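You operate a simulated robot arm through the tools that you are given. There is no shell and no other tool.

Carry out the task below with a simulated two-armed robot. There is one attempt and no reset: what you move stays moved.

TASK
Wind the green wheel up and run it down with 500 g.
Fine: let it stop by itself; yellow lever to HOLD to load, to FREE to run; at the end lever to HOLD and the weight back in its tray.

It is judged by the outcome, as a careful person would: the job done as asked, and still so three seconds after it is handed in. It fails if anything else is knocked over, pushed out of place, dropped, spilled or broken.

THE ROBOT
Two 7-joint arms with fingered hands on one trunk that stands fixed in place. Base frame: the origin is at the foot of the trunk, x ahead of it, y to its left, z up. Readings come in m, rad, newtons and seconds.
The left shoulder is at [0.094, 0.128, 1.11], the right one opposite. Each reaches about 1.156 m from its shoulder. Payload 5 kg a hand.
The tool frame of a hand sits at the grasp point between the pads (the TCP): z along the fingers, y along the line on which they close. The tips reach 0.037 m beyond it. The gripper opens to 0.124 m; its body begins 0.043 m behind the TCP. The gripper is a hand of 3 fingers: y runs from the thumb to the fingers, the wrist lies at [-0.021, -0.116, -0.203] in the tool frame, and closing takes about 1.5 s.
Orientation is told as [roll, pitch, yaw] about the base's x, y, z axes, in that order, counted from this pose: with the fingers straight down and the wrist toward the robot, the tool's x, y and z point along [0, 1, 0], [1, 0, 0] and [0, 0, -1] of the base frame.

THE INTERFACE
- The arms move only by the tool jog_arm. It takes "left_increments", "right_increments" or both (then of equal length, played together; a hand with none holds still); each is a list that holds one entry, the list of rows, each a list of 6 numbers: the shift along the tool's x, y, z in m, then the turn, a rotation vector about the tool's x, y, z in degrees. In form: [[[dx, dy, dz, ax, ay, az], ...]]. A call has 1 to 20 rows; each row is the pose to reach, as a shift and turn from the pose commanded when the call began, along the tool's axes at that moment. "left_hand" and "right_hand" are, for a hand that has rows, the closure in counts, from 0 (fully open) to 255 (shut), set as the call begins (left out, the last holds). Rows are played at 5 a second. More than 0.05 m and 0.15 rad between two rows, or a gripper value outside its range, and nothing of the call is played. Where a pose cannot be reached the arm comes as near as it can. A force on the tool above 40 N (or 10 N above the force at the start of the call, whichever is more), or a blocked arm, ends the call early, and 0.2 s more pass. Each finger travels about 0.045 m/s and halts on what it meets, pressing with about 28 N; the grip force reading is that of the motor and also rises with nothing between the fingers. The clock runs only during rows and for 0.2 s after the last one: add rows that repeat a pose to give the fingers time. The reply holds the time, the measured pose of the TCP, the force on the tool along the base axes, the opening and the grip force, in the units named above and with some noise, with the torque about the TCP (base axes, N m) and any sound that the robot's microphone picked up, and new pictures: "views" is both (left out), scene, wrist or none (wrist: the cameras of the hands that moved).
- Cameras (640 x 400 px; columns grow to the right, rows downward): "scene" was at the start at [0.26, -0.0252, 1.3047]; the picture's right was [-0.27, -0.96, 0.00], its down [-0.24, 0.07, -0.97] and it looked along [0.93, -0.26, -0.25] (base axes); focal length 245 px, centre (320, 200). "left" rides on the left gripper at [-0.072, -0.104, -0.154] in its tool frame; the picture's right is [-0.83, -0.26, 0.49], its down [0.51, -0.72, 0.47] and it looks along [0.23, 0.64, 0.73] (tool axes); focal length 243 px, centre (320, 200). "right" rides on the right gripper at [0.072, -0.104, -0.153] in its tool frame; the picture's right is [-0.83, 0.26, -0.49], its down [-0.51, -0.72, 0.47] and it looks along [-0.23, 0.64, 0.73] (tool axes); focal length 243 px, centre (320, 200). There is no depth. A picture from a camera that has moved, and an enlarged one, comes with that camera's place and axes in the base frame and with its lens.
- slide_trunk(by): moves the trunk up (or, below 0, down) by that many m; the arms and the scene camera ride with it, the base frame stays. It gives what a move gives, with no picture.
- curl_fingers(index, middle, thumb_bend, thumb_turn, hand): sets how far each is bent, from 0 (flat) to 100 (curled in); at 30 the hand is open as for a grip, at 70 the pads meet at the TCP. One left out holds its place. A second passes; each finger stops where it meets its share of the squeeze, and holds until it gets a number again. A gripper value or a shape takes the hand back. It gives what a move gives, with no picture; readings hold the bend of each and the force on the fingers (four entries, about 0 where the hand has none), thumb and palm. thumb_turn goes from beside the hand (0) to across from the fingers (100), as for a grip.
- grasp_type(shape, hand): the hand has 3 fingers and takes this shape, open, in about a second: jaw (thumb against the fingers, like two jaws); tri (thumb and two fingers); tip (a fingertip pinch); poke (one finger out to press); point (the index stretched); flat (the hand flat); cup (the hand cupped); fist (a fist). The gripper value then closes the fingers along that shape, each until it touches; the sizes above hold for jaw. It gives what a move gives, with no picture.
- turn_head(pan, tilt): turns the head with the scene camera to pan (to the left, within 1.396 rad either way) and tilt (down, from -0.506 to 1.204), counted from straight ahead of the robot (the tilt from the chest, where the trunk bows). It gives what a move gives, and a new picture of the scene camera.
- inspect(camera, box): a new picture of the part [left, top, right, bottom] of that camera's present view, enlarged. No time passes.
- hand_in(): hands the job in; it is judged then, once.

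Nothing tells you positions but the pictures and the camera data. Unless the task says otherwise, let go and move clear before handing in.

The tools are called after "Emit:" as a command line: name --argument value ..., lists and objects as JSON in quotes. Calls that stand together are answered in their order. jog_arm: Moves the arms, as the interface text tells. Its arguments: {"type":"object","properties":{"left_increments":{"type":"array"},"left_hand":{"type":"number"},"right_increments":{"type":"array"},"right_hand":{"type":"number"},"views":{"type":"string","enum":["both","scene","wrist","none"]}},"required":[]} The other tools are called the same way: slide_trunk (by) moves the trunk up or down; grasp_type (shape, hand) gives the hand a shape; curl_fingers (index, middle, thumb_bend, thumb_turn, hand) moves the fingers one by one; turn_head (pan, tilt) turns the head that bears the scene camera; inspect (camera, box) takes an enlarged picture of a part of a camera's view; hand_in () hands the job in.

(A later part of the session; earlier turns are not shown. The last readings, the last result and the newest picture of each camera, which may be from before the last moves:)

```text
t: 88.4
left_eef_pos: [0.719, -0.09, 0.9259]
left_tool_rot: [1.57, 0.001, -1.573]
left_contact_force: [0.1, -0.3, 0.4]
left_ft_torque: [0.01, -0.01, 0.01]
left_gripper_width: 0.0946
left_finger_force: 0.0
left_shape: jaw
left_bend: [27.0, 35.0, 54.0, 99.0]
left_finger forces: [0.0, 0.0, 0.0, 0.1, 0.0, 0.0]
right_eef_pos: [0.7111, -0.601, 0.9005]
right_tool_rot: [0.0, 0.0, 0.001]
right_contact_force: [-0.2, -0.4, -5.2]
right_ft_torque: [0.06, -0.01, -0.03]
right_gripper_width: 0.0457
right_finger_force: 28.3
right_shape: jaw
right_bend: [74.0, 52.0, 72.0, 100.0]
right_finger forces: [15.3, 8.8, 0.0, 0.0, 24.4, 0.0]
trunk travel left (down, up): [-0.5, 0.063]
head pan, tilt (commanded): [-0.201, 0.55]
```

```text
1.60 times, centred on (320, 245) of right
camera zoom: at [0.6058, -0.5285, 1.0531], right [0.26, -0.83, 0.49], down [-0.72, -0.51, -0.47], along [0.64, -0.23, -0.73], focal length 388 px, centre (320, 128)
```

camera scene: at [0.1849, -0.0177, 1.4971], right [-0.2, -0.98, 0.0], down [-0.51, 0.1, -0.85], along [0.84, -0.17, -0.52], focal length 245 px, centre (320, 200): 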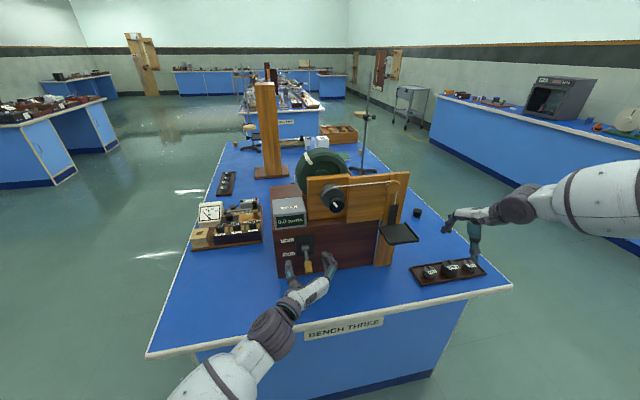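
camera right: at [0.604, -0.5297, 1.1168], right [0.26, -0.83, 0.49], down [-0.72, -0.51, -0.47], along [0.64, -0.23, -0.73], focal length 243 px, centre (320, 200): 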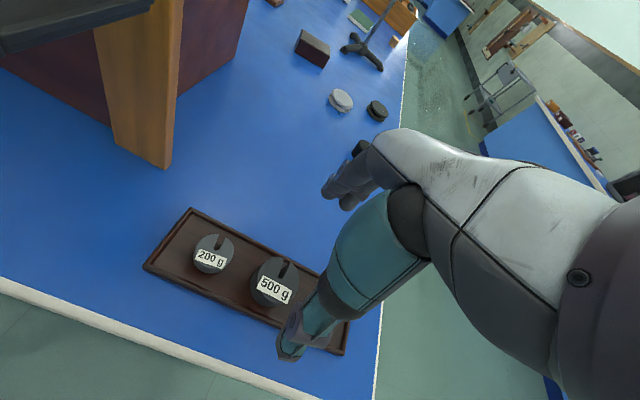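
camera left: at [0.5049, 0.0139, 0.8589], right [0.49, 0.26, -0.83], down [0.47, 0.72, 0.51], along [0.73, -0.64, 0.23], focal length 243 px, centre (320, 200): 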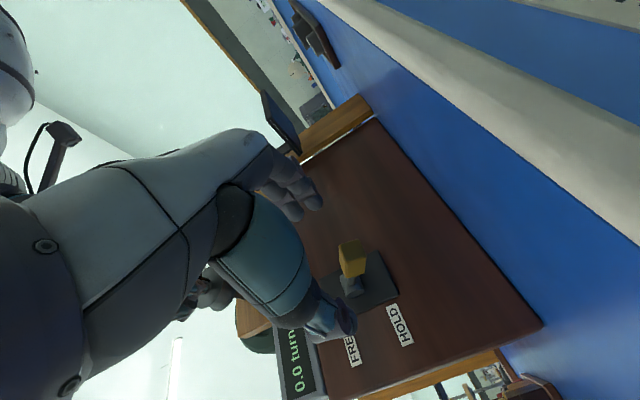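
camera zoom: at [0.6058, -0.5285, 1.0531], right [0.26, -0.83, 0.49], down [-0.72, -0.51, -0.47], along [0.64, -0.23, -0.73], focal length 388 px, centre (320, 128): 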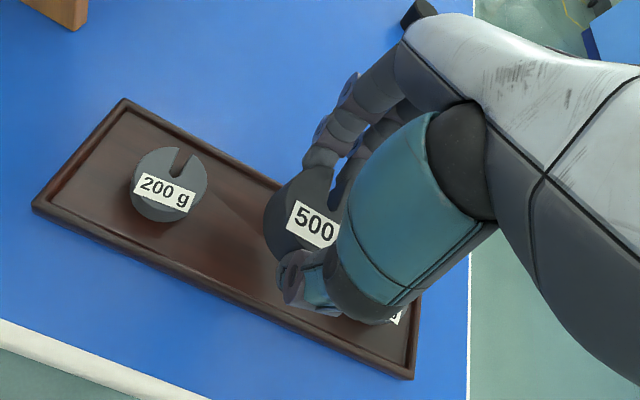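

The weight hangs level at about 5 N, and the tray is undisturbed. I'll raise it clear and then yaw the hand so its fingers won't meet the pan's strip.

Emit:
jog_arm --right_increments '[[[0, 0, -0.035, 0, 0, 0], [0, 0, -0.07, 0, 0, 0], [0.005, -0.005, -0.105, 0, 0, 0], [0.01, -0.01, -0.14, 0, 0, 0], [0.015, -0.02, -0.175, 0, 0, 0], [0.025, -0.03, -0.21, 0, 0, 0], [0.035, -0.04, -0.245, 0, 0, 0], [0.05, -0.05, -0.28, 0, 0, 0], [0.05, -0.05, -0.3, 0, 0, 0], [0.05, -0.05, -0.3, 0, 0, 0]]]' --views "none"

Emit:
jog_arm --right_increments '[[[0, 0, 0, 0, 0, 7.5], [0, 0, 0, 0, 0, 15], [0, 0, 0, 0, 0, 22.5], [0, 0, 0, 0, 0, 30], [0, 0, 0, 0, 0, 37.5], [0, 0, 0, 0, 0, 45], [0, 0, 0, 0, 0, 52.5], [0, 0, 0, 0, 0, 60], [0, 0, 0, 0, 0, 67.5], [0, 0, 0, 0, 0, 75], [0, 0, 0, 0, 0, 82.5], [0, 0, 0, 0, 0, 90], [0, 0, 0, 0, 0, 90]]]' --views "both"

```text
t: 90.6
left_eef_pos: [0.7194, -0.0894, 0.9265]
left_tool_rot: [1.57, -0.001, -1.571]
left_contact_force: [0.5, -0.3, -0.5]
left_ft_torque: [-0.01, -0.02, 0.02]
left_gripper_width: 0.0949
left_finger_force: 0.1
left_shape: jaw
left_bend: [27.0, 35.0, 54.0, 99.0]
left_finger forces: [0.0, 0.0, 0.0, 0.0, 0.0, 0.1]
right_eef_pos: [0.6602, -0.5542, 1.2005]
right_tool_rot: [0.002, -0.001, 0.001]
right_contact_force: [0.2, 0.6, -4.6]
right_ft_torque: [0.02, 0.02, -0.05]
right_gripper_width: 0.0455
right_finger_force: 28.0
right_shape: jaw
right_bend: [74.0, 52.0, 72.0, 100.0]
right_finger forces: [15.7, 9.4, 0.1, 0.0, 24.4, 0.0]
trunk travel left (down, up): [-0.5, 0.063]
head pan, tilt (commanded): [-0.201, 0.55]
```

```text
t: 93.4
left_eef_pos: [0.7189, -0.0889, 0.9257]
left_tool_rot: [1.571, 0.0, -1.57]
left_contact_force: [0.0, 0.3, 0.3]
left_ft_torque: [0.01, -0.03, 0.02]
left_gripper_width: 0.0947
left_finger_force: 0.1
left_shape: jaw
left_bend: [27.0, 35.0, 54.0, 99.0]
left_finger forces: [0.0, 0.0, 0.0, 0.0, 0.0, 0.0]
right_eef_pos: [0.6608, -0.5519, 1.1999]
right_tool_rot: [0.001, -0.001, -1.571]
right_contact_force: [-0.7, -0.2, -4.8]
right_ft_torque: [0.02, -0.03, -0.01]
right_gripper_width: 0.0457
right_finger_force: 27.9
right_shape: jaw
right_bend: [74.0, 52.0, 72.0, 100.0]
right_finger forces: [15.8, 9.3, 0.0, 0.0, 24.2, 0.0]
trunk travel left (down, up): [-0.5, 0.063]
head pan, tilt (commanded): [-0.201, 0.55]
camera scene: at [0.1855, -0.0191, 1.4969], right [-0.2, -0.98, 0.0], down [-0.51, 0.1, -0.85], along [0.84, -0.17, -0.52], focal length 245 px, centre (320, 200)
camera right: at [0.7322, -0.4483, 1.3529], right [-0.83, -0.26, 0.49], down [-0.51, 0.72, -0.47], along [-0.23, -0.64, -0.73], focal length 243 px, centre (320, 200)
```

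scene: 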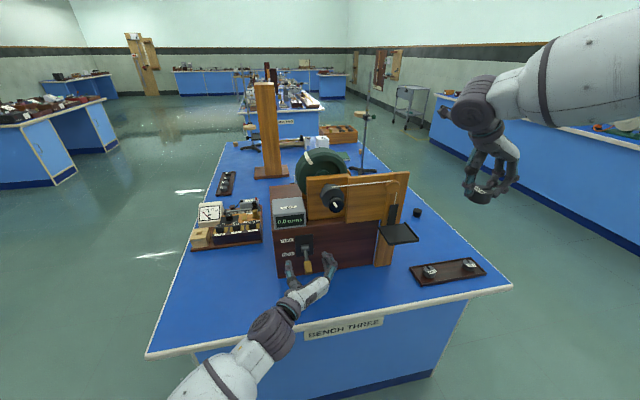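
right: 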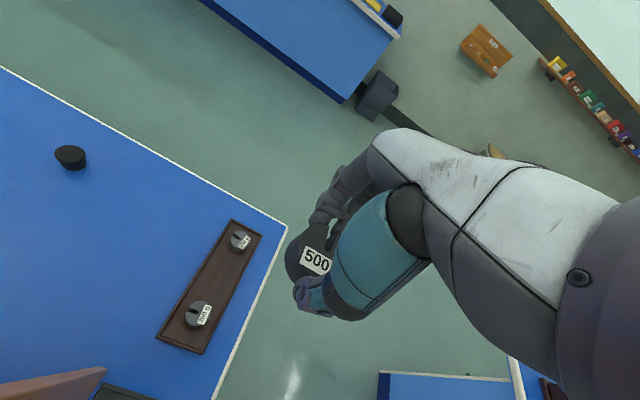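

The yawed pose is reachable, but at -90° the wrist camera would come near the cord, so I'll use about -60°. Now I'll carry the weight over the pan, staying well above it.

Emit:
jog_arm --right_increments '[[[0.0, -0.025, 0, 0, 0, -5], [0.0, -0.05, 0, 0, 0, -10], [0.0, -0.075, 0, 0, 0, -15], [0.0, -0.1, 0, 0, 0, -20], [0.01, -0.125, 0, 0, 0, -25], [0.02, -0.15, 0.01, 0, 0, -30], [0.033, -0.17, 0.02, 0, 0, -30], [0.044, -0.184, 0.03, 0, 0, -30], [0.044, -0.184, 0.03, 0, 0, -30]]]' --views "both"

Emit:
inspect --camera "scene" --box '[320, 160, 480, 290]'

Emit:
inspect --camera "right" --box '[160, 120, 420, 390]'

```text
t: 95.4
left_eef_pos: [0.7189, -0.0895, 0.9263]
left_tool_rot: [1.57, 0.002, -1.569]
left_contact_force: [-0.2, -0.1, -0.7]
left_ft_torque: [0.01, -0.01, 0.02]
left_gripper_width: 0.0946
left_finger_force: 0.1
left_shape: jaw
left_bend: [27.0, 35.0, 54.0, 99.0]
left_finger forces: [0.0, 0.0, 0.0, 0.0, 0.0, 0.0]
right_eef_pos: [0.7065, -0.3681, 1.1725]
right_tool_rot: [0.002, 0.001, -1.046]
right_contact_force: [-0.2, -1.0, -5.4]
right_ft_torque: [0.01, 0.0, 0.01]
right_gripper_width: 0.0453
right_finger_force: 29.0
right_shape: jaw
right_bend: [74.0, 52.0, 72.0, 100.0]
right_finger forces: [15.8, 9.6, 0.1, 0.0, 24.3, 0.0]
trunk travel left (down, up): [-0.5, 0.063]
head pan, tilt (commanded): [-0.201, 0.55]
camera scene: at [0.1853, -0.0193, 1.4969], right [-0.2, -0.98, 0.0], down [-0.51, 0.1, -0.85], along [0.84, -0.17, -0.52], focal length 245 px, centre (320, 200)
camera right: at [0.7151, -0.2411, 1.3255], right [-0.59, -0.64, 0.49], down [-0.8, 0.37, -0.47], along [0.12, -0.67, -0.73], focal length 243 px, centre (320, 200)
```

scene: 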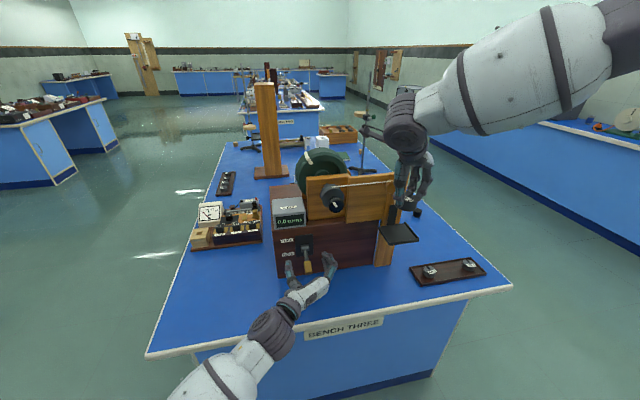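
right: 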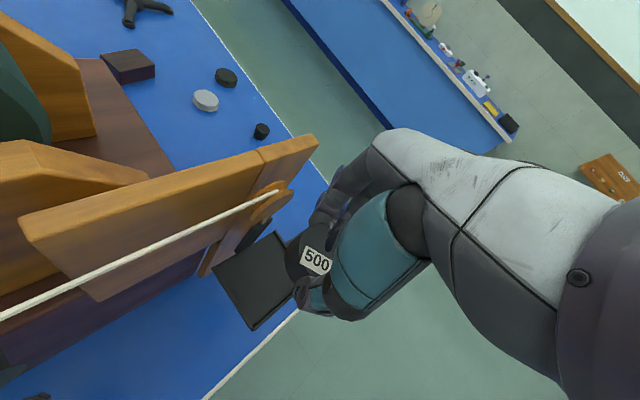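

```text
3.08 times, centred on (400, 225) of scene
camera zoom: at [0.1853, -0.0193, 1.4969], right [-0.2, -0.98, 0.0], down [-0.51, 0.1, -0.85], along [0.84, -0.17, -0.52], focal length 754 px, centre (74, 123)
```

zoom: 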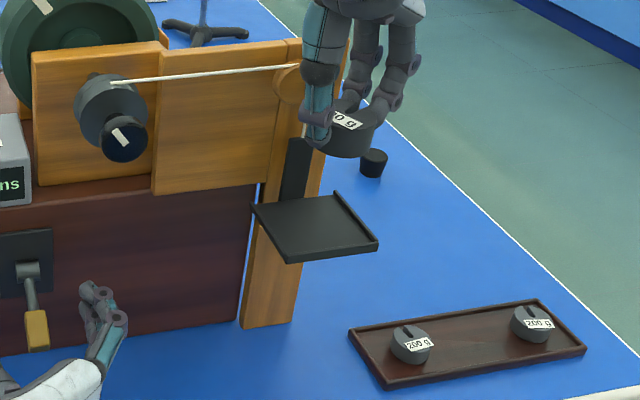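

```text
1.48 times, centred on (290, 255) of right
camera zoom: at [0.7151, -0.2411, 1.3255], right [-0.59, -0.64, 0.49], down [-0.8, 0.37, -0.47], along [0.12, -0.67, -0.73], focal length 359 px, centre (364, 118)
```

zoom: 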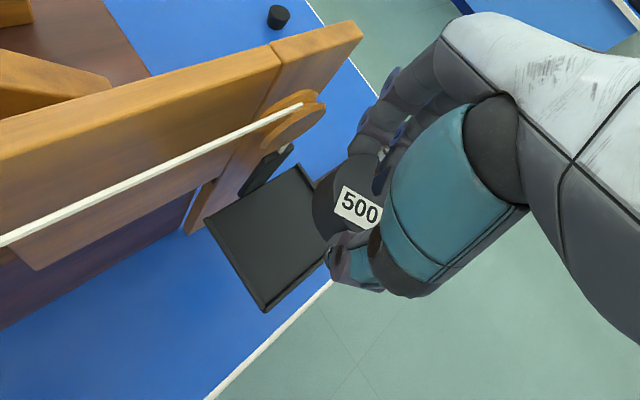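

The weight is centred over the pan and the hand is clear of the cord and strip. I'll lower it to just above the pan and look.

Emit:
jog_arm --right_increments '[[[0.0, 0.002, 0.02, 0, 0, 0], [0.0, 0.002, 0.04, 0, 0, 0], [0.0, 0.002, 0.06, 0, 0, 0], [0.0, 0.002, 0.08, 0, 0, 0], [0.0, 0.002, 0.092, 0, 0, 0], [0.0, 0.002, 0.092, 0, 0, 0]]]' --views "none"

Emit:
inspect --camera "scene" --box '[360, 170, 440, 260]'

Emit:
inspect --camera "right" --box '[160, 120, 420, 390]'

Emit:
inspect --camera "left" --box '[180, 0, 340, 140]'

```text
t: 96.8
left_eef_pos: [0.7171, -0.0896, 0.9269]
left_tool_rot: [1.571, 0.0, -1.57]
left_contact_force: [-0.3, 0.7, -0.1]
left_ft_torque: [0.04, -0.04, -0.02]
left_gripper_width: 0.0948
left_finger_force: 0.0
left_shape: jaw
left_bend: [27.0, 35.0, 54.0, 99.0]
left_finger forces: [0.1, 0.0, 0.0, 0.0, 0.0, 0.0]
right_eef_pos: [0.7046, -0.3693, 1.0804]
right_tool_rot: [0.002, 0.003, -1.047]
right_contact_force: [-0.2, 0.0, -5.1]
right_ft_torque: [-0.01, -0.02, 0.0]
right_gripper_width: 0.0452
right_finger_force: 27.8
right_shape: jaw
right_bend: [74.0, 52.0, 72.0, 100.0]
right_finger forces: [15.9, 9.8, 0.1, 0.0, 24.1, 0.0]
trunk travel left (down, up): [-0.5, 0.063]
head pan, tilt (commanded): [-0.201, 0.55]
```

```text
4.44 times, centred on (400, 215) of scene
camera zoom: at [0.1857, -0.0183, 1.4969], right [-0.2, -0.98, 0.0], down [-0.51, 0.1, -0.85], along [0.84, -0.17, -0.52], focal length 1089 px, centre (-36, 133)
```

zoom: 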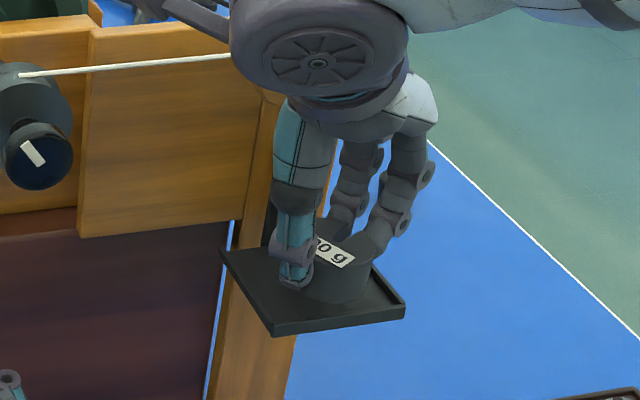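

```text
1.48 times, centred on (290, 255) of right
camera zoom: at [0.7149, -0.2419, 1.2322], right [-0.59, -0.64, 0.49], down [-0.8, 0.37, -0.47], along [0.12, -0.67, -0.73], focal length 359 px, centre (364, 118)
```

zoom: 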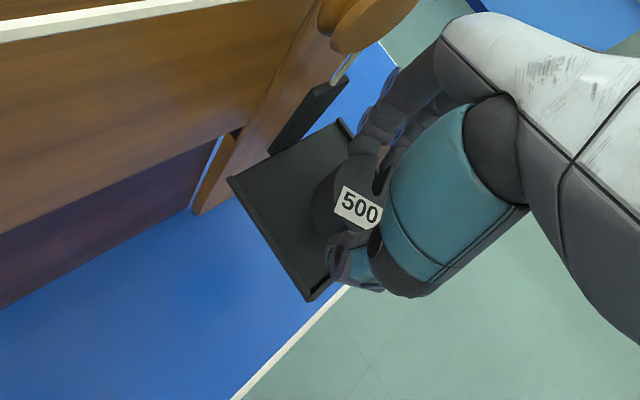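

```text
2.86 times, centred on (260, 70) of left
camera zoom: at [0.5643, 0.0155, 0.8542], right [0.49, 0.26, -0.83], down [0.47, 0.72, 0.51], along [0.73, -0.64, 0.23], focal length 693 px, centre (491, 571)
```

zoom: 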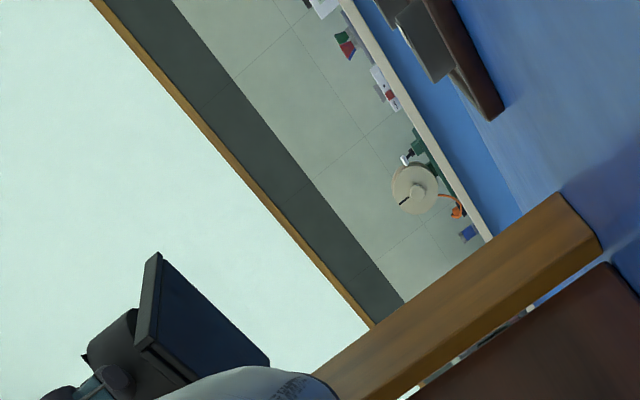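

The weight is a few millimetres above the pan with nothing else touching. I'll lower it in small steps until the pan takes the load.

Emit:
jog_arm --right_increments '[[[0, 0, 0.003, 0, 0, 0], [0, 0, 0.006, 0, 0, 0], [0, 0, 0.009, 0, 0, 0], [0, 0, 0.009, 0, 0, 0]]]' --views "none"

Emit:
inspect --camera "left" --box '[180, 50, 260, 120]'

```text
t: 97.8
left_eef_pos: [0.7192, -0.0881, 0.9256]
left_tool_rot: [1.569, -0.002, -1.57]
left_contact_force: [0.5, -0.3, 0.5]
left_ft_torque: [-0.01, -0.02, -0.02]
left_gripper_width: 0.0948
left_finger_force: 0.1
left_shape: jaw
left_bend: [27.0, 35.0, 54.0, 99.0]
left_finger forces: [0.0, 0.0, 0.0, 0.0, 0.0, 0.0]
right_eef_pos: [0.7065, -0.3702, 1.069]
right_tool_rot: [0.002, 0.0, -1.046]
right_contact_force: [-0.3, 0.0, -4.6]
right_ft_torque: [0.05, 0.0, 0.0]
right_gripper_width: 0.0453
right_finger_force: 27.9
right_shape: jaw
right_bend: [74.0, 52.0, 72.0, 100.0]
right_finger forces: [15.9, 9.7, 0.0, 0.0, 24.2, 0.1]
trunk travel left (down, up): [-0.5, 0.063]
head pan, tilt (commanded): [-0.201, 0.55]
```

```text
5.71 times, centred on (220, 85) of left
camera zoom: at [0.5644, 0.0154, 0.854], right [0.49, 0.26, -0.83], down [0.47, 0.72, 0.51], along [0.73, -0.64, 0.23], focal length 1386 px, centre (891, 857)
```

zoom: 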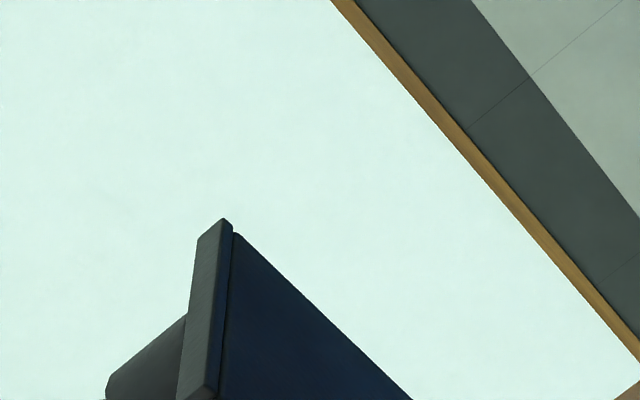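

It is still hanging in the hand. I'll lower it a bit more.

Emit:
jog_arm --right_increments '[[[0, 0, 0.002, 0, 0, 0], [0, 0, 0.004, 0, 0, 0], [0, 0, 0.004, 0, 0, 0]]]' --views "none"

```text
t: 98.6
left_eef_pos: [0.7188, -0.0889, 0.9267]
left_tool_rot: [1.571, -0.002, -1.57]
left_contact_force: [1.4, 0.7, -0.2]
left_ft_torque: [0.01, 0.01, 0.01]
left_gripper_width: 0.0947
left_finger_force: 0.1
left_shape: jaw
left_bend: [27.0, 35.0, 54.0, 99.0]
left_finger forces: [0.0, 0.0, 0.1, 0.1, 0.0, 0.1]
right_eef_pos: [0.7064, -0.3683, 1.0679]
right_tool_rot: [0.002, 0.0, -1.048]
right_contact_force: [1.6, 0.9, 4.7]
right_ft_torque: [0.11, 0.2, 0.01]
right_gripper_width: 0.0454
right_finger_force: 28.3
right_shape: jaw
right_bend: [74.0, 52.0, 73.0, 100.0]
right_finger forces: [16.4, 10.8, 0.0, 0.0, 26.1, 0.1]
trunk travel left (down, up): [-0.5, 0.063]
head pan, tilt (commanded): [-0.201, 0.55]
```

The pan has taken the load. I'll open the fingers moderately to let go.

Emit:
jog_arm --right_increments '[[[0, 0, -0.001, 0, 0, 0], [0, 0, -0.001, 0, 0, 0], [0, 0, -0.001, 0, 0, 0], [0, 0, -0.001, 0, 0, 0], [0, 0, -0.001, 0, 0, 0], [0, 0, -0.001, 0, 0, 0]]]' --right_hand 95 --views "none"

Emit:
inspect --camera "scene" --box '[360, 170, 440, 260]'

Emit:
inspect --camera "right" --box '[160, 120, 420, 390]'

```text
t: 100.0
left_eef_pos: [0.7191, -0.0895, 0.9256]
left_tool_rot: [1.572, 0.0, -1.57]
left_contact_force: [-0.3, -1.7, -0.4]
left_ft_torque: [0.01, 0.01, -0.02]
left_gripper_width: 0.0947
left_finger_force: 0.2
left_shape: jaw
left_bend: [27.0, 35.0, 54.0, 99.0]
left_finger forces: [0.1, 0.0, 0.0, 0.1, 0.0, 0.0]
right_eef_pos: [0.7059, -0.3705, 1.0671]
right_tool_rot: [0.001, 0.001, -1.049]
right_contact_force: [-0.5, -0.6, 0.2]
right_ft_torque: [0.04, 0.0, 0.03]
right_gripper_width: 0.0773
right_finger_force: 0.1
right_shape: jaw
right_bend: [73.0, 40.0, 63.0, 100.0]
right_finger forces: [0.0, 0.0, 0.0, 0.0, 0.1, 0.0]
trunk travel left (down, up): [-0.5, 0.063]
head pan, tilt (commanded): [-0.201, 0.55]
```

```text
4.44 times, centred on (400, 215) of scene
camera zoom: at [0.1855, -0.0183, 1.4969], right [-0.2, -0.98, 0.0], down [-0.51, 0.1, -0.85], along [0.84, -0.17, -0.52], focal length 1089 px, centre (-36, 133)
```

zoom: 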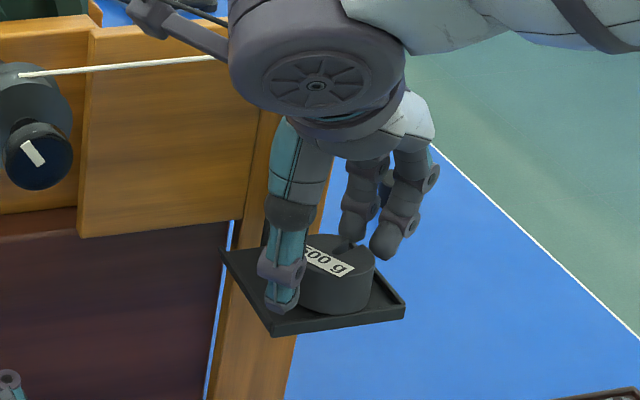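

```text
1.48 times, centred on (290, 255) of right
camera zoom: at [0.7153, -0.2431, 1.22], right [-0.59, -0.64, 0.49], down [-0.8, 0.37, -0.47], along [0.12, -0.67, -0.73], focal length 359 px, centre (364, 118)
```

zoom: 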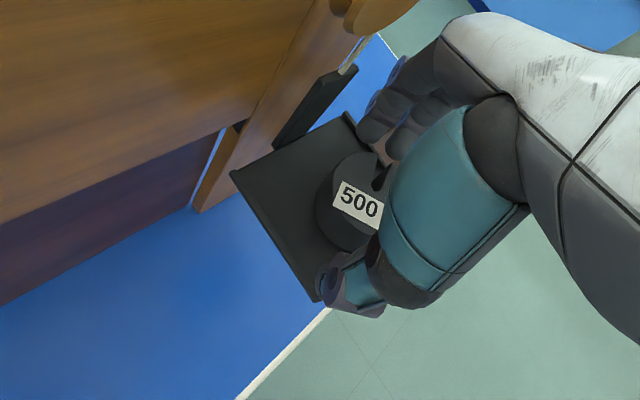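

The weight sits flat and fully on the pan, and the fingers are clear. I'll lift the hand straight up and back away.

Emit:
jog_arm --right_increments '[[[0, 0, -0.02, 0, 0, 0], [0, 0, -0.04, 0, 0, 0], [0, 0, -0.07, 0, 0, 0], [0, 0, -0.1, 0, 0, 0], [0, 0, -0.13, 0, 0, 0], [0, 0, -0.13, 0, 0, 0]]]' --views "scene"

Emit:
inspect --camera "scene" --box '[320, 160, 480, 290]'

Emit:
inspect --camera "right" --box '[160, 120, 420, 390]'

```text
t: 101.4
left_eef_pos: [0.7194, -0.089, 0.9253]
left_tool_rot: [1.571, -0.001, -1.571]
left_contact_force: [0.3, -0.3, -0.6]
left_ft_torque: [0.03, 0.01, -0.01]
left_gripper_width: 0.0949
left_finger_force: 0.0
left_shape: jaw
left_bend: [27.0, 35.0, 54.0, 99.0]
left_finger forces: [0.0, 0.0, 0.0, 0.0, 0.0, 0.0]
right_eef_pos: [0.7054, -0.3693, 1.1978]
right_tool_rot: [0.0, 0.001, -1.046]
right_contact_force: [0.7, -0.1, 0.5]
right_ft_torque: [0.01, 0.02, 0.0]
right_gripper_width: 0.0772
right_finger_force: 0.0
right_shape: jaw
right_bend: [73.0, 40.0, 63.0, 100.0]
right_finger forces: [0.0, 0.1, 0.0, 0.0, 0.1, 0.0]
trunk travel left (down, up): [-0.5, 0.063]
head pan, tilt (commanded): [-0.201, 0.55]
camera scene: at [0.1862, -0.0186, 1.4967], right [-0.2, -0.98, 0.0], down [-0.51, 0.1, -0.85], along [0.84, -0.17, -0.52], focal length 245 px, centre (320, 200)
```

scene: 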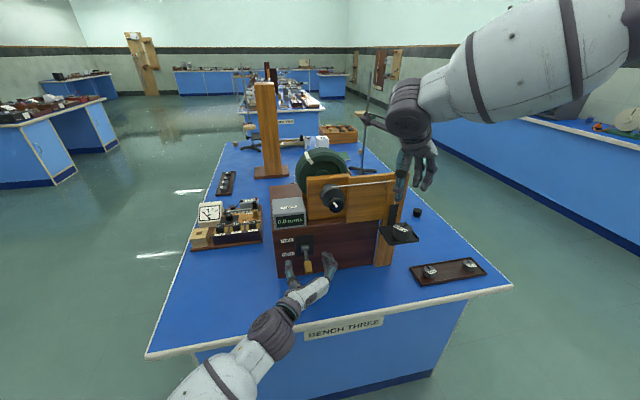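

```text
3.08 times, centred on (400, 225) of scene
camera zoom: at [0.1862, -0.0186, 1.4967], right [-0.2, -0.98, 0.0], down [-0.51, 0.1, -0.85], along [0.84, -0.17, -0.52], focal length 754 px, centre (74, 123)
```

zoom: 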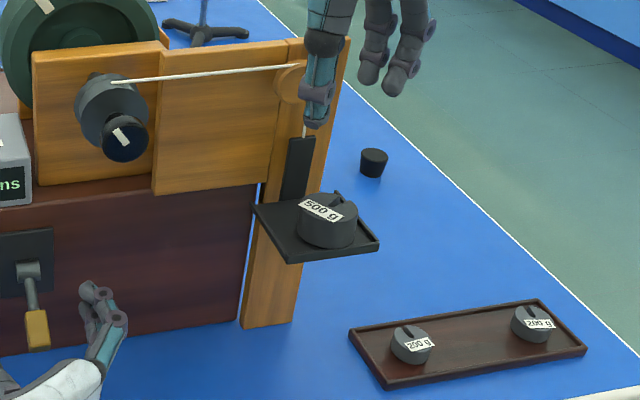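

```text
1.48 times, centred on (290, 255) of right
camera zoom: at [0.7151, -0.2422, 1.3507], right [-0.59, -0.64, 0.49], down [-0.8, 0.37, -0.47], along [0.12, -0.67, -0.73], focal length 359 px, centre (364, 118)
```

zoom: 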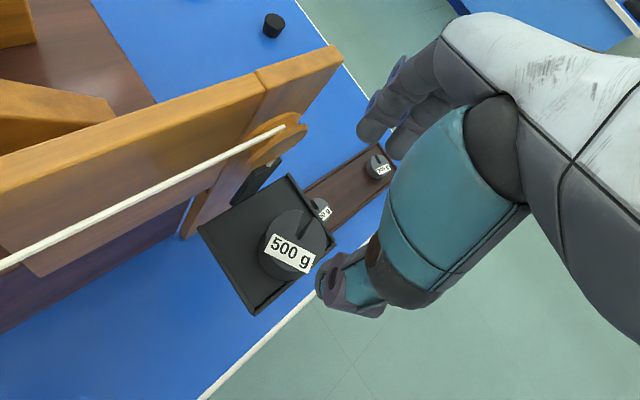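

The weight sits safely on the pan and the brake holds. I'll move the right arm well clear so the pan and wheel can run freely.

Emit:
jog_arm --right_increments '[[[-0.0233, 0.0154, -0.01, 0, 0, -7.5], [-0.0467, 0.0308, -0.02, 0, 0, -15], [-0.07, 0.0462, -0.03, 0, 0, -22.5], [-0.0933, 0.0616, -0.04, 0, 0, -30], [-0.1166, 0.077, -0.05, 0, 0, -37.5], [-0.14, 0.0924, -0.05, 0, 0, -45], [-0.1633, 0.1078, -0.05, 0, 0, -52.5], [-0.1866, 0.1232, -0.05, 0, 0, -60], [-0.1866, 0.1232, -0.05, 0, 0, -60]]]' --right_hand 0 --views "scene"

Emit:
inspect --camera "scene" --box '[260, 160, 420, 290]'

```text
t: 103.4
left_eef_pos: [0.7191, -0.0876, 0.9272]
left_tool_rot: [1.571, -0.001, -1.569]
left_contact_force: [0.5, 0.4, -0.2]
left_ft_torque: [0.01, 0.0, -0.06]
left_gripper_width: 0.095
left_finger_force: 0.1
left_shape: jaw
left_bend: [27.0, 35.0, 54.0, 99.0]
left_finger forces: [0.1, 0.1, 0.0, 0.1, 0.0, 0.0]
right_eef_pos: [0.6072, -0.5689, 1.2481]
right_tool_rot: [0.001, 0.0, 0.001]
right_contact_force: [0.1, 0.1, -0.6]
right_ft_torque: [-0.03, 0.02, 0.01]
right_gripper_width: 0.124
right_finger_force: 0.0
right_shape: jaw
right_bend: [30.0, 30.0, 30.0, 98.0]
right_finger forces: [0.0, 0.0, 0.0, 0.1, 0.1, 0.0]
trunk travel left (down, up): [-0.5, 0.063]
head pan, tilt (commanded): [-0.201, 0.55]
camera scene: at [0.1862, -0.0171, 1.4969], right [-0.2, -0.98, 0.0], down [-0.51, 0.1, -0.85], along [0.84, -0.17, -0.52], focal length 245 px, centre (320, 200)
```

scene: 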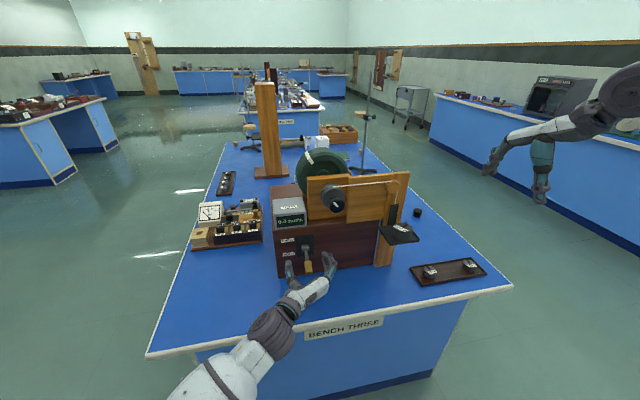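

```text
3.08 times, centred on (340, 225) of scene
camera zoom: at [0.1862, -0.0171, 1.4969], right [-0.2, -0.98, 0.0], down [-0.51, 0.1, -0.85], along [0.84, -0.17, -0.52], focal length 754 px, centre (258, 123)
```

zoom: 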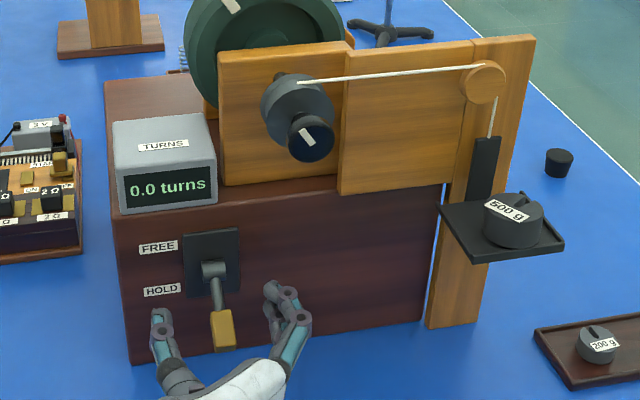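

Everything is ready: the weight is loaded, the brake is on and the right arm is away. I'll grip the lever with the left hand.

Emit:
jog_arm --left_increments '[[[0, 0, 0, 0, 0, 0], [0, 0, 0, 0, 0, 0], [0, 0, 0, 0, 0, 0], [0, 0, 0, 0, 0, 0], [0, 0, 0, 0, 0, 0], [0, 0, 0, 0, 0, 0], [0, 0, 0, 0, 0, 0], [0, 0, 0, 0, 0, 0]]]' --left_hand 225 --views "none"

Emit:
inspect --camera "left" --box '[240, 160, 440, 340]'

```text
t: 105.2
left_eef_pos: [0.7194, -0.0882, 0.9266]
left_tool_rot: [1.573, 0.001, -1.569]
left_contact_force: [2.4, -0.2, 4.1]
left_ft_torque: [-0.03, -0.22, -0.2]
left_gripper_width: 0.0106
left_finger_force: 28.2
left_shape: jaw
left_bend: [73.0, 70.0, 73.0, 100.0]
left_finger forces: [16.3, 10.4, 0.0, 0.1, 24.3, 0.1]
right_eef_pos: [0.6065, -0.5684, 1.2472]
right_tool_rot: [0.001, 0.002, 0.0]
right_contact_force: [-0.3, -1.6, -0.4]
right_ft_torque: [-0.01, 0.01, 0.01]
right_gripper_width: 0.1239
right_finger_force: 0.0
right_shape: jaw
right_bend: [30.0, 30.0, 30.0, 98.0]
right_finger forces: [0.0, 0.1, 0.0, 0.1, 0.0, 0.0]
trunk travel left (down, up): [-0.5, 0.063]
head pan, tilt (commanded): [-0.201, 0.55]
```

```text
2.22 times, centred on (340, 250) of left
camera zoom: at [0.5644, 0.0155, 0.8548], right [0.49, 0.26, -0.83], down [0.47, 0.72, 0.51], along [0.73, -0.64, 0.23], focal length 539 px, centre (276, 89)
```

zoom: 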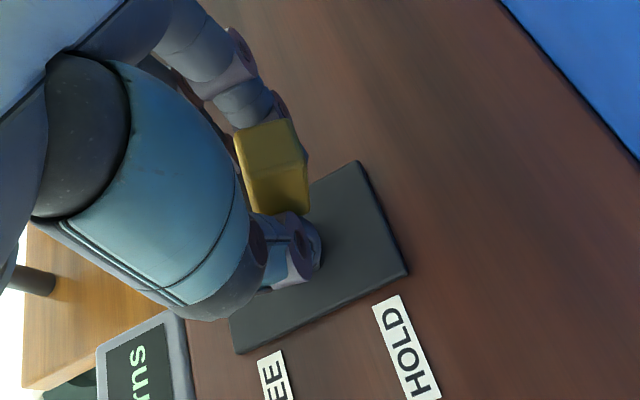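

The lever is gripped, so I'll lift it to FREE and let the wheel run.

Emit:
jog_arm --left_increments '[[[0.009, 0, -0.003, 0, 0, 0], [0.018, 0, -0.005, 0, 0, 0], [0.027, 0, -0.005, 0, 0, 0], [0.036, 0, -0.004, 0, 0, 0], [0.044, 0, -0.001, 0, 0, 0], [0.046, 0, 0, 0, 0, 0]]]' --views "none"

Emit:
inspect --camera "scene" --box '[260, 160, 420, 290]'

Emit:
inspect --camera "left" --box '[240, 160, 440, 340]'

```text
t: 106.6
left_eef_pos: [0.721, -0.0888, 0.9702]
left_tool_rot: [1.567, -0.001, -1.569]
left_contact_force: [8.9, 9.6, -10.6]
left_ft_torque: [0.01, 0.43, 0.32]
left_gripper_width: 0.0098
left_finger_force: 28.2
left_shape: jaw
left_bend: [73.0, 70.0, 74.0, 100.0]
left_finger forces: [14.6, 5.5, 0.0, 0.0, 25.3, 0.0]
right_eef_pos: [0.6085, -0.5699, 1.2473]
right_tool_rot: [-0.001, 0.002, -0.001]
right_contact_force: [0.6, 0.1, 0.7]
right_ft_torque: [-0.01, 0.03, -0.02]
right_gripper_width: 0.1239
right_finger_force: 0.1
right_shape: jaw
right_bend: [30.0, 30.0, 30.0, 98.0]
right_finger forces: [0.0, 0.1, 0.0, 0.0, 0.1, 0.0]
trunk travel left (down, up): [-0.5, 0.063]
head pan, tilt (commanded): [-0.201, 0.55]
```

```text
3.08 times, centred on (340, 225) of scene
camera zoom: at [0.1883, -0.017, 1.4964], right [-0.2, -0.98, 0.0], down [-0.51, 0.1, -0.85], along [0.83, -0.17, -0.52], focal length 754 px, centre (258, 123)
```

zoom: 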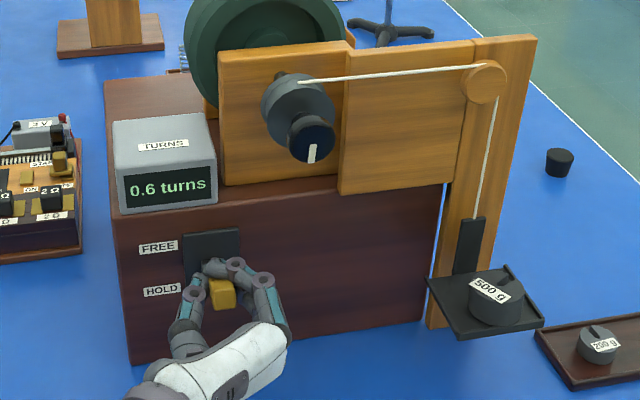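

```text
2.22 times, centred on (340, 250) of left
camera zoom: at [0.5662, 0.0163, 0.8983], right [0.49, 0.26, -0.83], down [0.47, 0.72, 0.51], along [0.73, -0.64, 0.23], focal length 539 px, centre (276, 89)
```

zoom: 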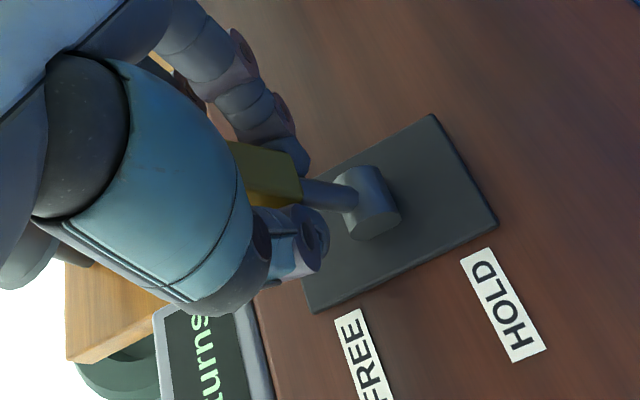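

The wheel is running: 0.6 turns so far and the pan is descending. I'll wait and let it run.

Emit:
jog_arm --left_increments '[[[0, 0, 0, 0, 0, 0], [0, 0, 0, 0, 0, 0], [0, 0, 0, 0, 0, 0], [0, 0, 0, 0, 0, 0], [0, 0, 0, 0, 0, 0], [0, 0, 0, 0, 0, 0], [0, 0, 0, 0, 0, 0], [0, 0, 0, 0, 0, 0], [0, 0, 0, 0, 0, 0], [0, 0, 0, 0, 0, 0]]]' --views "none"

Emit:
inspect --camera "scene" --box '[260, 160, 420, 290]'

Emit:
jog_arm --left_increments '[[[0, 0, 0, 0, 0, 0], [0, 0, 0, 0, 0, 0], [0, 0, 0, 0, 0, 0], [0, 0, 0, 0, 0, 0], [0, 0, 0, 0, 0, 0]]]' --views "none"

Emit:
inspect --camera "scene" --box '[260, 160, 420, 290]'

```text
t: 108.8
left_eef_pos: [0.7198, -0.0888, 0.9707]
left_tool_rot: [1.57, 0.0, -1.568]
left_contact_force: [11.2, 12.6, -11.6]
left_ft_torque: [0.02, 0.42, 0.34]
left_gripper_width: 0.0097
left_finger_force: 27.5
left_shape: jaw
left_bend: [73.0, 70.0, 74.0, 100.0]
left_finger forces: [15.0, 5.2, 0.0, 0.0, 26.9, 0.1]
right_eef_pos: [0.6091, -0.5678, 1.247]
right_tool_rot: [-0.001, 0.001, 0.0]
right_contact_force: [-0.3, 0.1, -0.4]
right_ft_torque: [0.0, -0.03, -0.03]
right_gripper_width: 0.1239
right_finger_force: 0.0
right_shape: jaw
right_bend: [30.0, 30.0, 30.0, 98.0]
right_finger forces: [0.1, 0.0, 0.1, 0.0, 0.1, 0.1]
trunk travel left (down, up): [-0.5, 0.063]
head pan, tilt (commanded): [-0.201, 0.55]
```

```text
3.08 times, centred on (340, 225) of scene
camera zoom: at [0.1887, -0.0167, 1.4965], right [-0.2, -0.98, 0.0], down [-0.51, 0.1, -0.85], along [0.83, -0.17, -0.52], focal length 754 px, centre (258, 123)
```

zoom: 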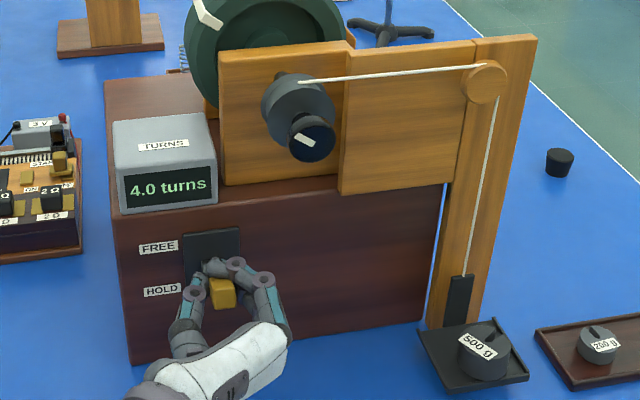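

```text
t: 110.0
left_eef_pos: [0.7213, -0.088, 0.9701]
left_tool_rot: [1.569, -0.002, -1.569]
left_contact_force: [11.6, 12.9, -11.6]
left_ft_torque: [0.04, 0.41, 0.39]
left_gripper_width: 0.0102
left_finger_force: 28.1
left_shape: jaw
left_bend: [73.0, 70.0, 74.0, 100.0]
left_finger forces: [15.0, 5.2, 0.0, 0.0, 26.8, 0.1]
right_eef_pos: [0.6092, -0.5689, 1.2464]
right_tool_rot: [0.0, 0.001, 0.0]
right_contact_force: [-0.7, 0.5, 0.3]
right_ft_torque: [0.02, -0.02, -0.04]
right_gripper_width: 0.1237
right_finger_force: 0.1
right_shape: jaw
right_bend: [30.0, 30.0, 30.0, 98.0]
right_finger forces: [0.0, 0.0, 0.1, 0.0, 0.1, 0.0]
trunk travel left (down, up): [-0.5, 0.063]
head pan, tilt (commanded): [-0.201, 0.55]
```

```text
3.08 times, centred on (340, 225) of scene
camera zoom: at [0.1887, -0.0167, 1.4965], right [-0.2, -0.98, 0.0], down [-0.51, 0.1, -0.85], along [0.83, -0.17, -0.52], focal length 754 px, centre (258, 123)
```

zoom: 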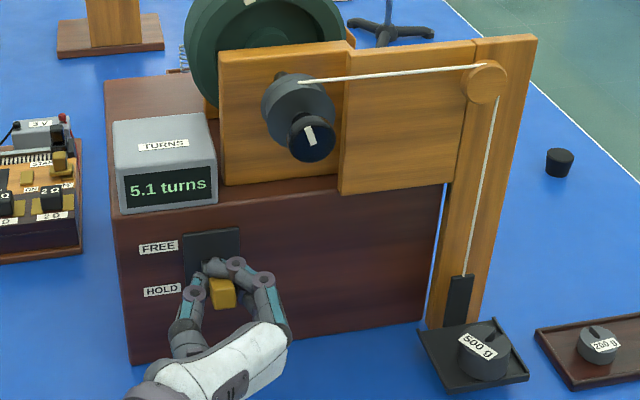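

The pan is down with the weight still on it, and the wheel coasts on at 5.1 turns. I'll keep waiting for it to stop by itself.

Emit:
jog_arm --left_increments '[[[0, 0, 0, 0, 0, 0], [0, 0, 0, 0, 0, 0], [0, 0, 0, 0, 0, 0], [0, 0, 0, 0, 0, 0], [0, 0, 0, 0, 0, 0], [0, 0, 0, 0, 0, 0], [0, 0, 0, 0, 0, 0], [0, 0, 0, 0, 0, 0], [0, 0, 0, 0, 0, 0], [0, 0, 0, 0, 0, 0], [0, 0, 0, 0, 0, 0], [0, 0, 0, 0, 0, 0], [0, 0, 0, 0, 0, 0], [0, 0, 0, 0, 0, 0], [0, 0, 0, 0, 0, 0]]]' --views "none"

Emit:
inspect --camera "scene" --box '[260, 160, 420, 290]'

Emit:
jog_arm --left_increments '[[[0, 0, 0, 0, 0, 0], [0, 0, 0, 0, 0, 0], [0, 0, 0, 0, 0, 0], [0, 0, 0, 0, 0, 0], [0, 0, 0, 0, 0, 0], [0, 0, 0, 0, 0, 0], [0, 0, 0, 0, 0, 0], [0, 0, 0, 0, 0, 0], [0, 0, 0, 0, 0, 0], [0, 0, 0, 0, 0, 0], [0, 0, 0, 0, 0, 0], [0, 0, 0, 0, 0, 0], [0, 0, 0, 0, 0, 0], [0, 0, 0, 0, 0, 0], [0, 0, 0, 0, 0, 0]]]' --views "none"

Emit:
inspect --camera "scene" --box '[260, 160, 420, 290]'

```text
t: 113.2
left_eef_pos: [0.7214, -0.088, 0.971]
left_tool_rot: [1.568, 0.0, -1.567]
left_contact_force: [11.6, 12.4, -11.1]
left_ft_torque: [0.03, 0.39, 0.39]
left_gripper_width: 0.0101
left_finger_force: 28.0
left_shape: jaw
left_bend: [73.0, 70.0, 74.0, 100.0]
left_finger forces: [15.0, 5.2, 0.0, 0.1, 26.9, 0.0]
right_eef_pos: [0.6084, -0.5688, 1.2471]
right_tool_rot: [-0.001, 0.001, -0.001]
right_contact_force: [-0.5, -0.3, -0.4]
right_ft_torque: [0.0, 0.0, 0.02]
right_gripper_width: 0.124
right_finger_force: 0.0
right_shape: jaw
right_bend: [30.0, 30.0, 30.0, 98.0]
right_finger forces: [0.1, 0.1, 0.1, 0.0, 0.1, 0.2]
trunk travel left (down, up): [-0.5, 0.063]
head pan, tilt (commanded): [-0.201, 0.55]
```

```text
3.08 times, centred on (340, 225) of scene
camera zoom: at [0.1887, -0.0167, 1.4965], right [-0.2, -0.98, 0.0], down [-0.51, 0.1, -0.85], along [0.83, -0.17, -0.52], focal length 754 px, centre (258, 123)
```

zoom: 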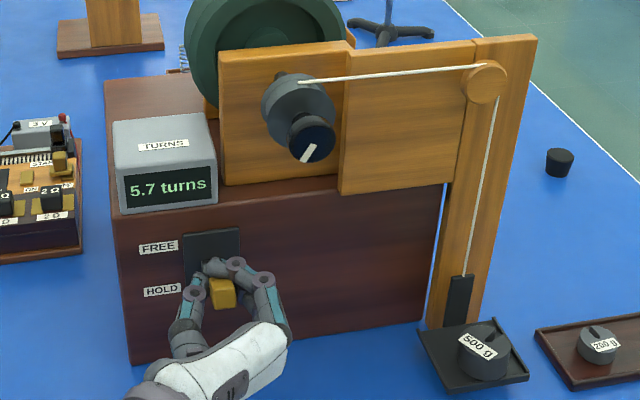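

```text
t: 116.4
left_eef_pos: [0.7212, -0.0876, 0.9698]
left_tool_rot: [1.57, 0.001, -1.57]
left_contact_force: [12.8, 12.3, -11.6]
left_ft_torque: [0.03, 0.47, 0.33]
left_gripper_width: 0.0101
left_finger_force: 28.1
left_shape: jaw
left_bend: [73.0, 70.0, 74.0, 100.0]
left_finger forces: [15.0, 5.2, 0.0, 0.1, 26.8, 0.0]
right_eef_pos: [0.6096, -0.568, 1.2467]
right_tool_rot: [0.0, 0.001, 0.0]
right_contact_force: [-1.1, 0.2, 0.2]
right_ft_torque: [-0.01, -0.01, -0.01]
right_gripper_width: 0.124
right_finger_force: 0.0
right_shape: jaw
right_bend: [30.0, 30.0, 30.0, 98.0]
right_finger forces: [0.0, 0.0, 0.0, 0.0, 0.1, 0.0]
trunk travel left (down, up): [-0.5, 0.063]
head pan, tilt (commanded): [-0.201, 0.55]
```

```text
3.08 times, centred on (340, 225) of scene
camera zoom: at [0.1887, -0.0167, 1.4965], right [-0.2, -0.98, 0.0], down [-0.51, 0.1, -0.85], along [0.83, -0.17, -0.52], focal length 754 px, centre (258, 123)
```

zoom: 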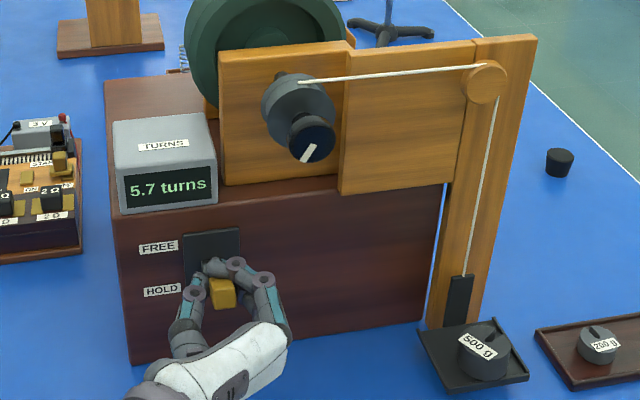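

The wheel has stopped by itself at 5.7 turns: the knob mark and reading haven't changed over 3 s. Now I'll put the lever to HOLD.

Emit:
jog_arm --left_increments '[[[-0.009, 0, -0.003, 0, 0, 0], [-0.018, 0, -0.005, 0, 0, 0], [-0.027, 0, -0.005, 0, 0, 0], [-0.036, 0, -0.004, 0, 0, 0], [-0.043, 0, -0.001, 0, 0, 0], [-0.045, 0, 0, 0, 0, 0], [-0.045, 0, 0, 0, 0, 0]]]' --views "none"

Emit:
inspect --camera "scene" --box '[260, 160, 420, 290]'

Emit:
inspect --camera "left" --box '[240, 160, 440, 340]'

```text
t: 118.0
left_eef_pos: [0.7216, -0.0877, 0.9285]
left_tool_rot: [1.574, -0.001, -1.57]
left_contact_force: [21.4, 11.2, 16.9]
left_ft_torque: [-0.26, -0.75, 0.29]
left_gripper_width: 0.0093
left_finger_force: 28.1
left_shape: jaw
left_bend: [72.0, 70.0, 74.0, 100.0]
left_finger forces: [22.5, 3.6, 0.1, 0.1, 25.5, 0.0]
right_eef_pos: [0.6064, -0.5688, 1.2477]
right_tool_rot: [-0.001, -0.001, 0.0]
right_contact_force: [-0.6, 0.0, -0.2]
right_ft_torque: [0.02, 0.03, -0.01]
right_gripper_width: 0.124
right_finger_force: 0.1
right_shape: jaw
right_bend: [30.0, 30.0, 30.0, 98.0]
right_finger forces: [0.0, 0.1, 0.0, 0.1, 0.1, 0.0]
trunk travel left (down, up): [-0.5, 0.063]
head pan, tilt (commanded): [-0.201, 0.55]
```

```text
3.08 times, centred on (340, 225) of scene
camera zoom: at [0.1863, -0.0164, 1.497], right [-0.2, -0.98, 0.0], down [-0.51, 0.1, -0.85], along [0.84, -0.17, -0.52], focal length 754 px, centre (258, 123)
```

zoom: 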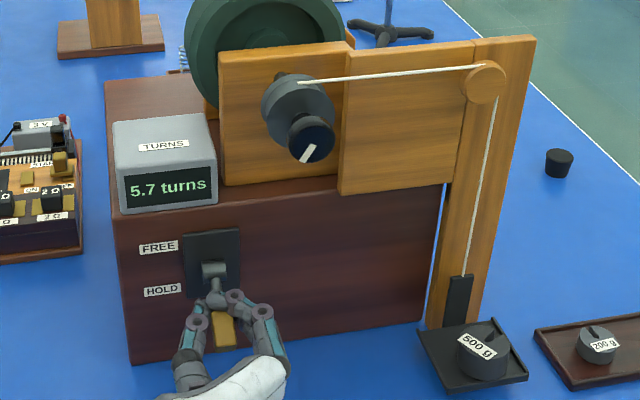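

```text
2.22 times, centred on (340, 250) of left
camera zoom: at [0.5667, 0.0161, 0.856], right [0.49, 0.26, -0.83], down [0.47, 0.72, 0.51], along [0.73, -0.64, 0.23], focal length 539 px, centre (276, 89)
```

zoom: 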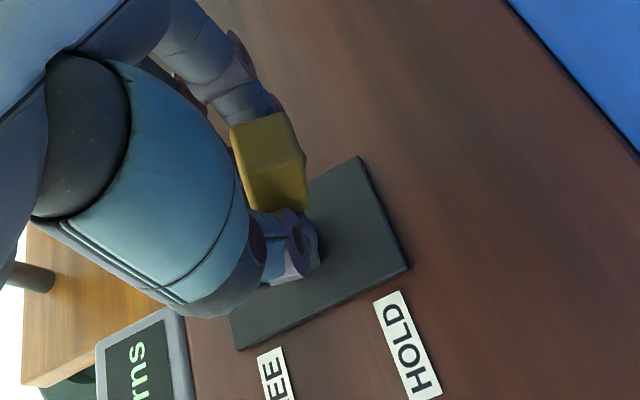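

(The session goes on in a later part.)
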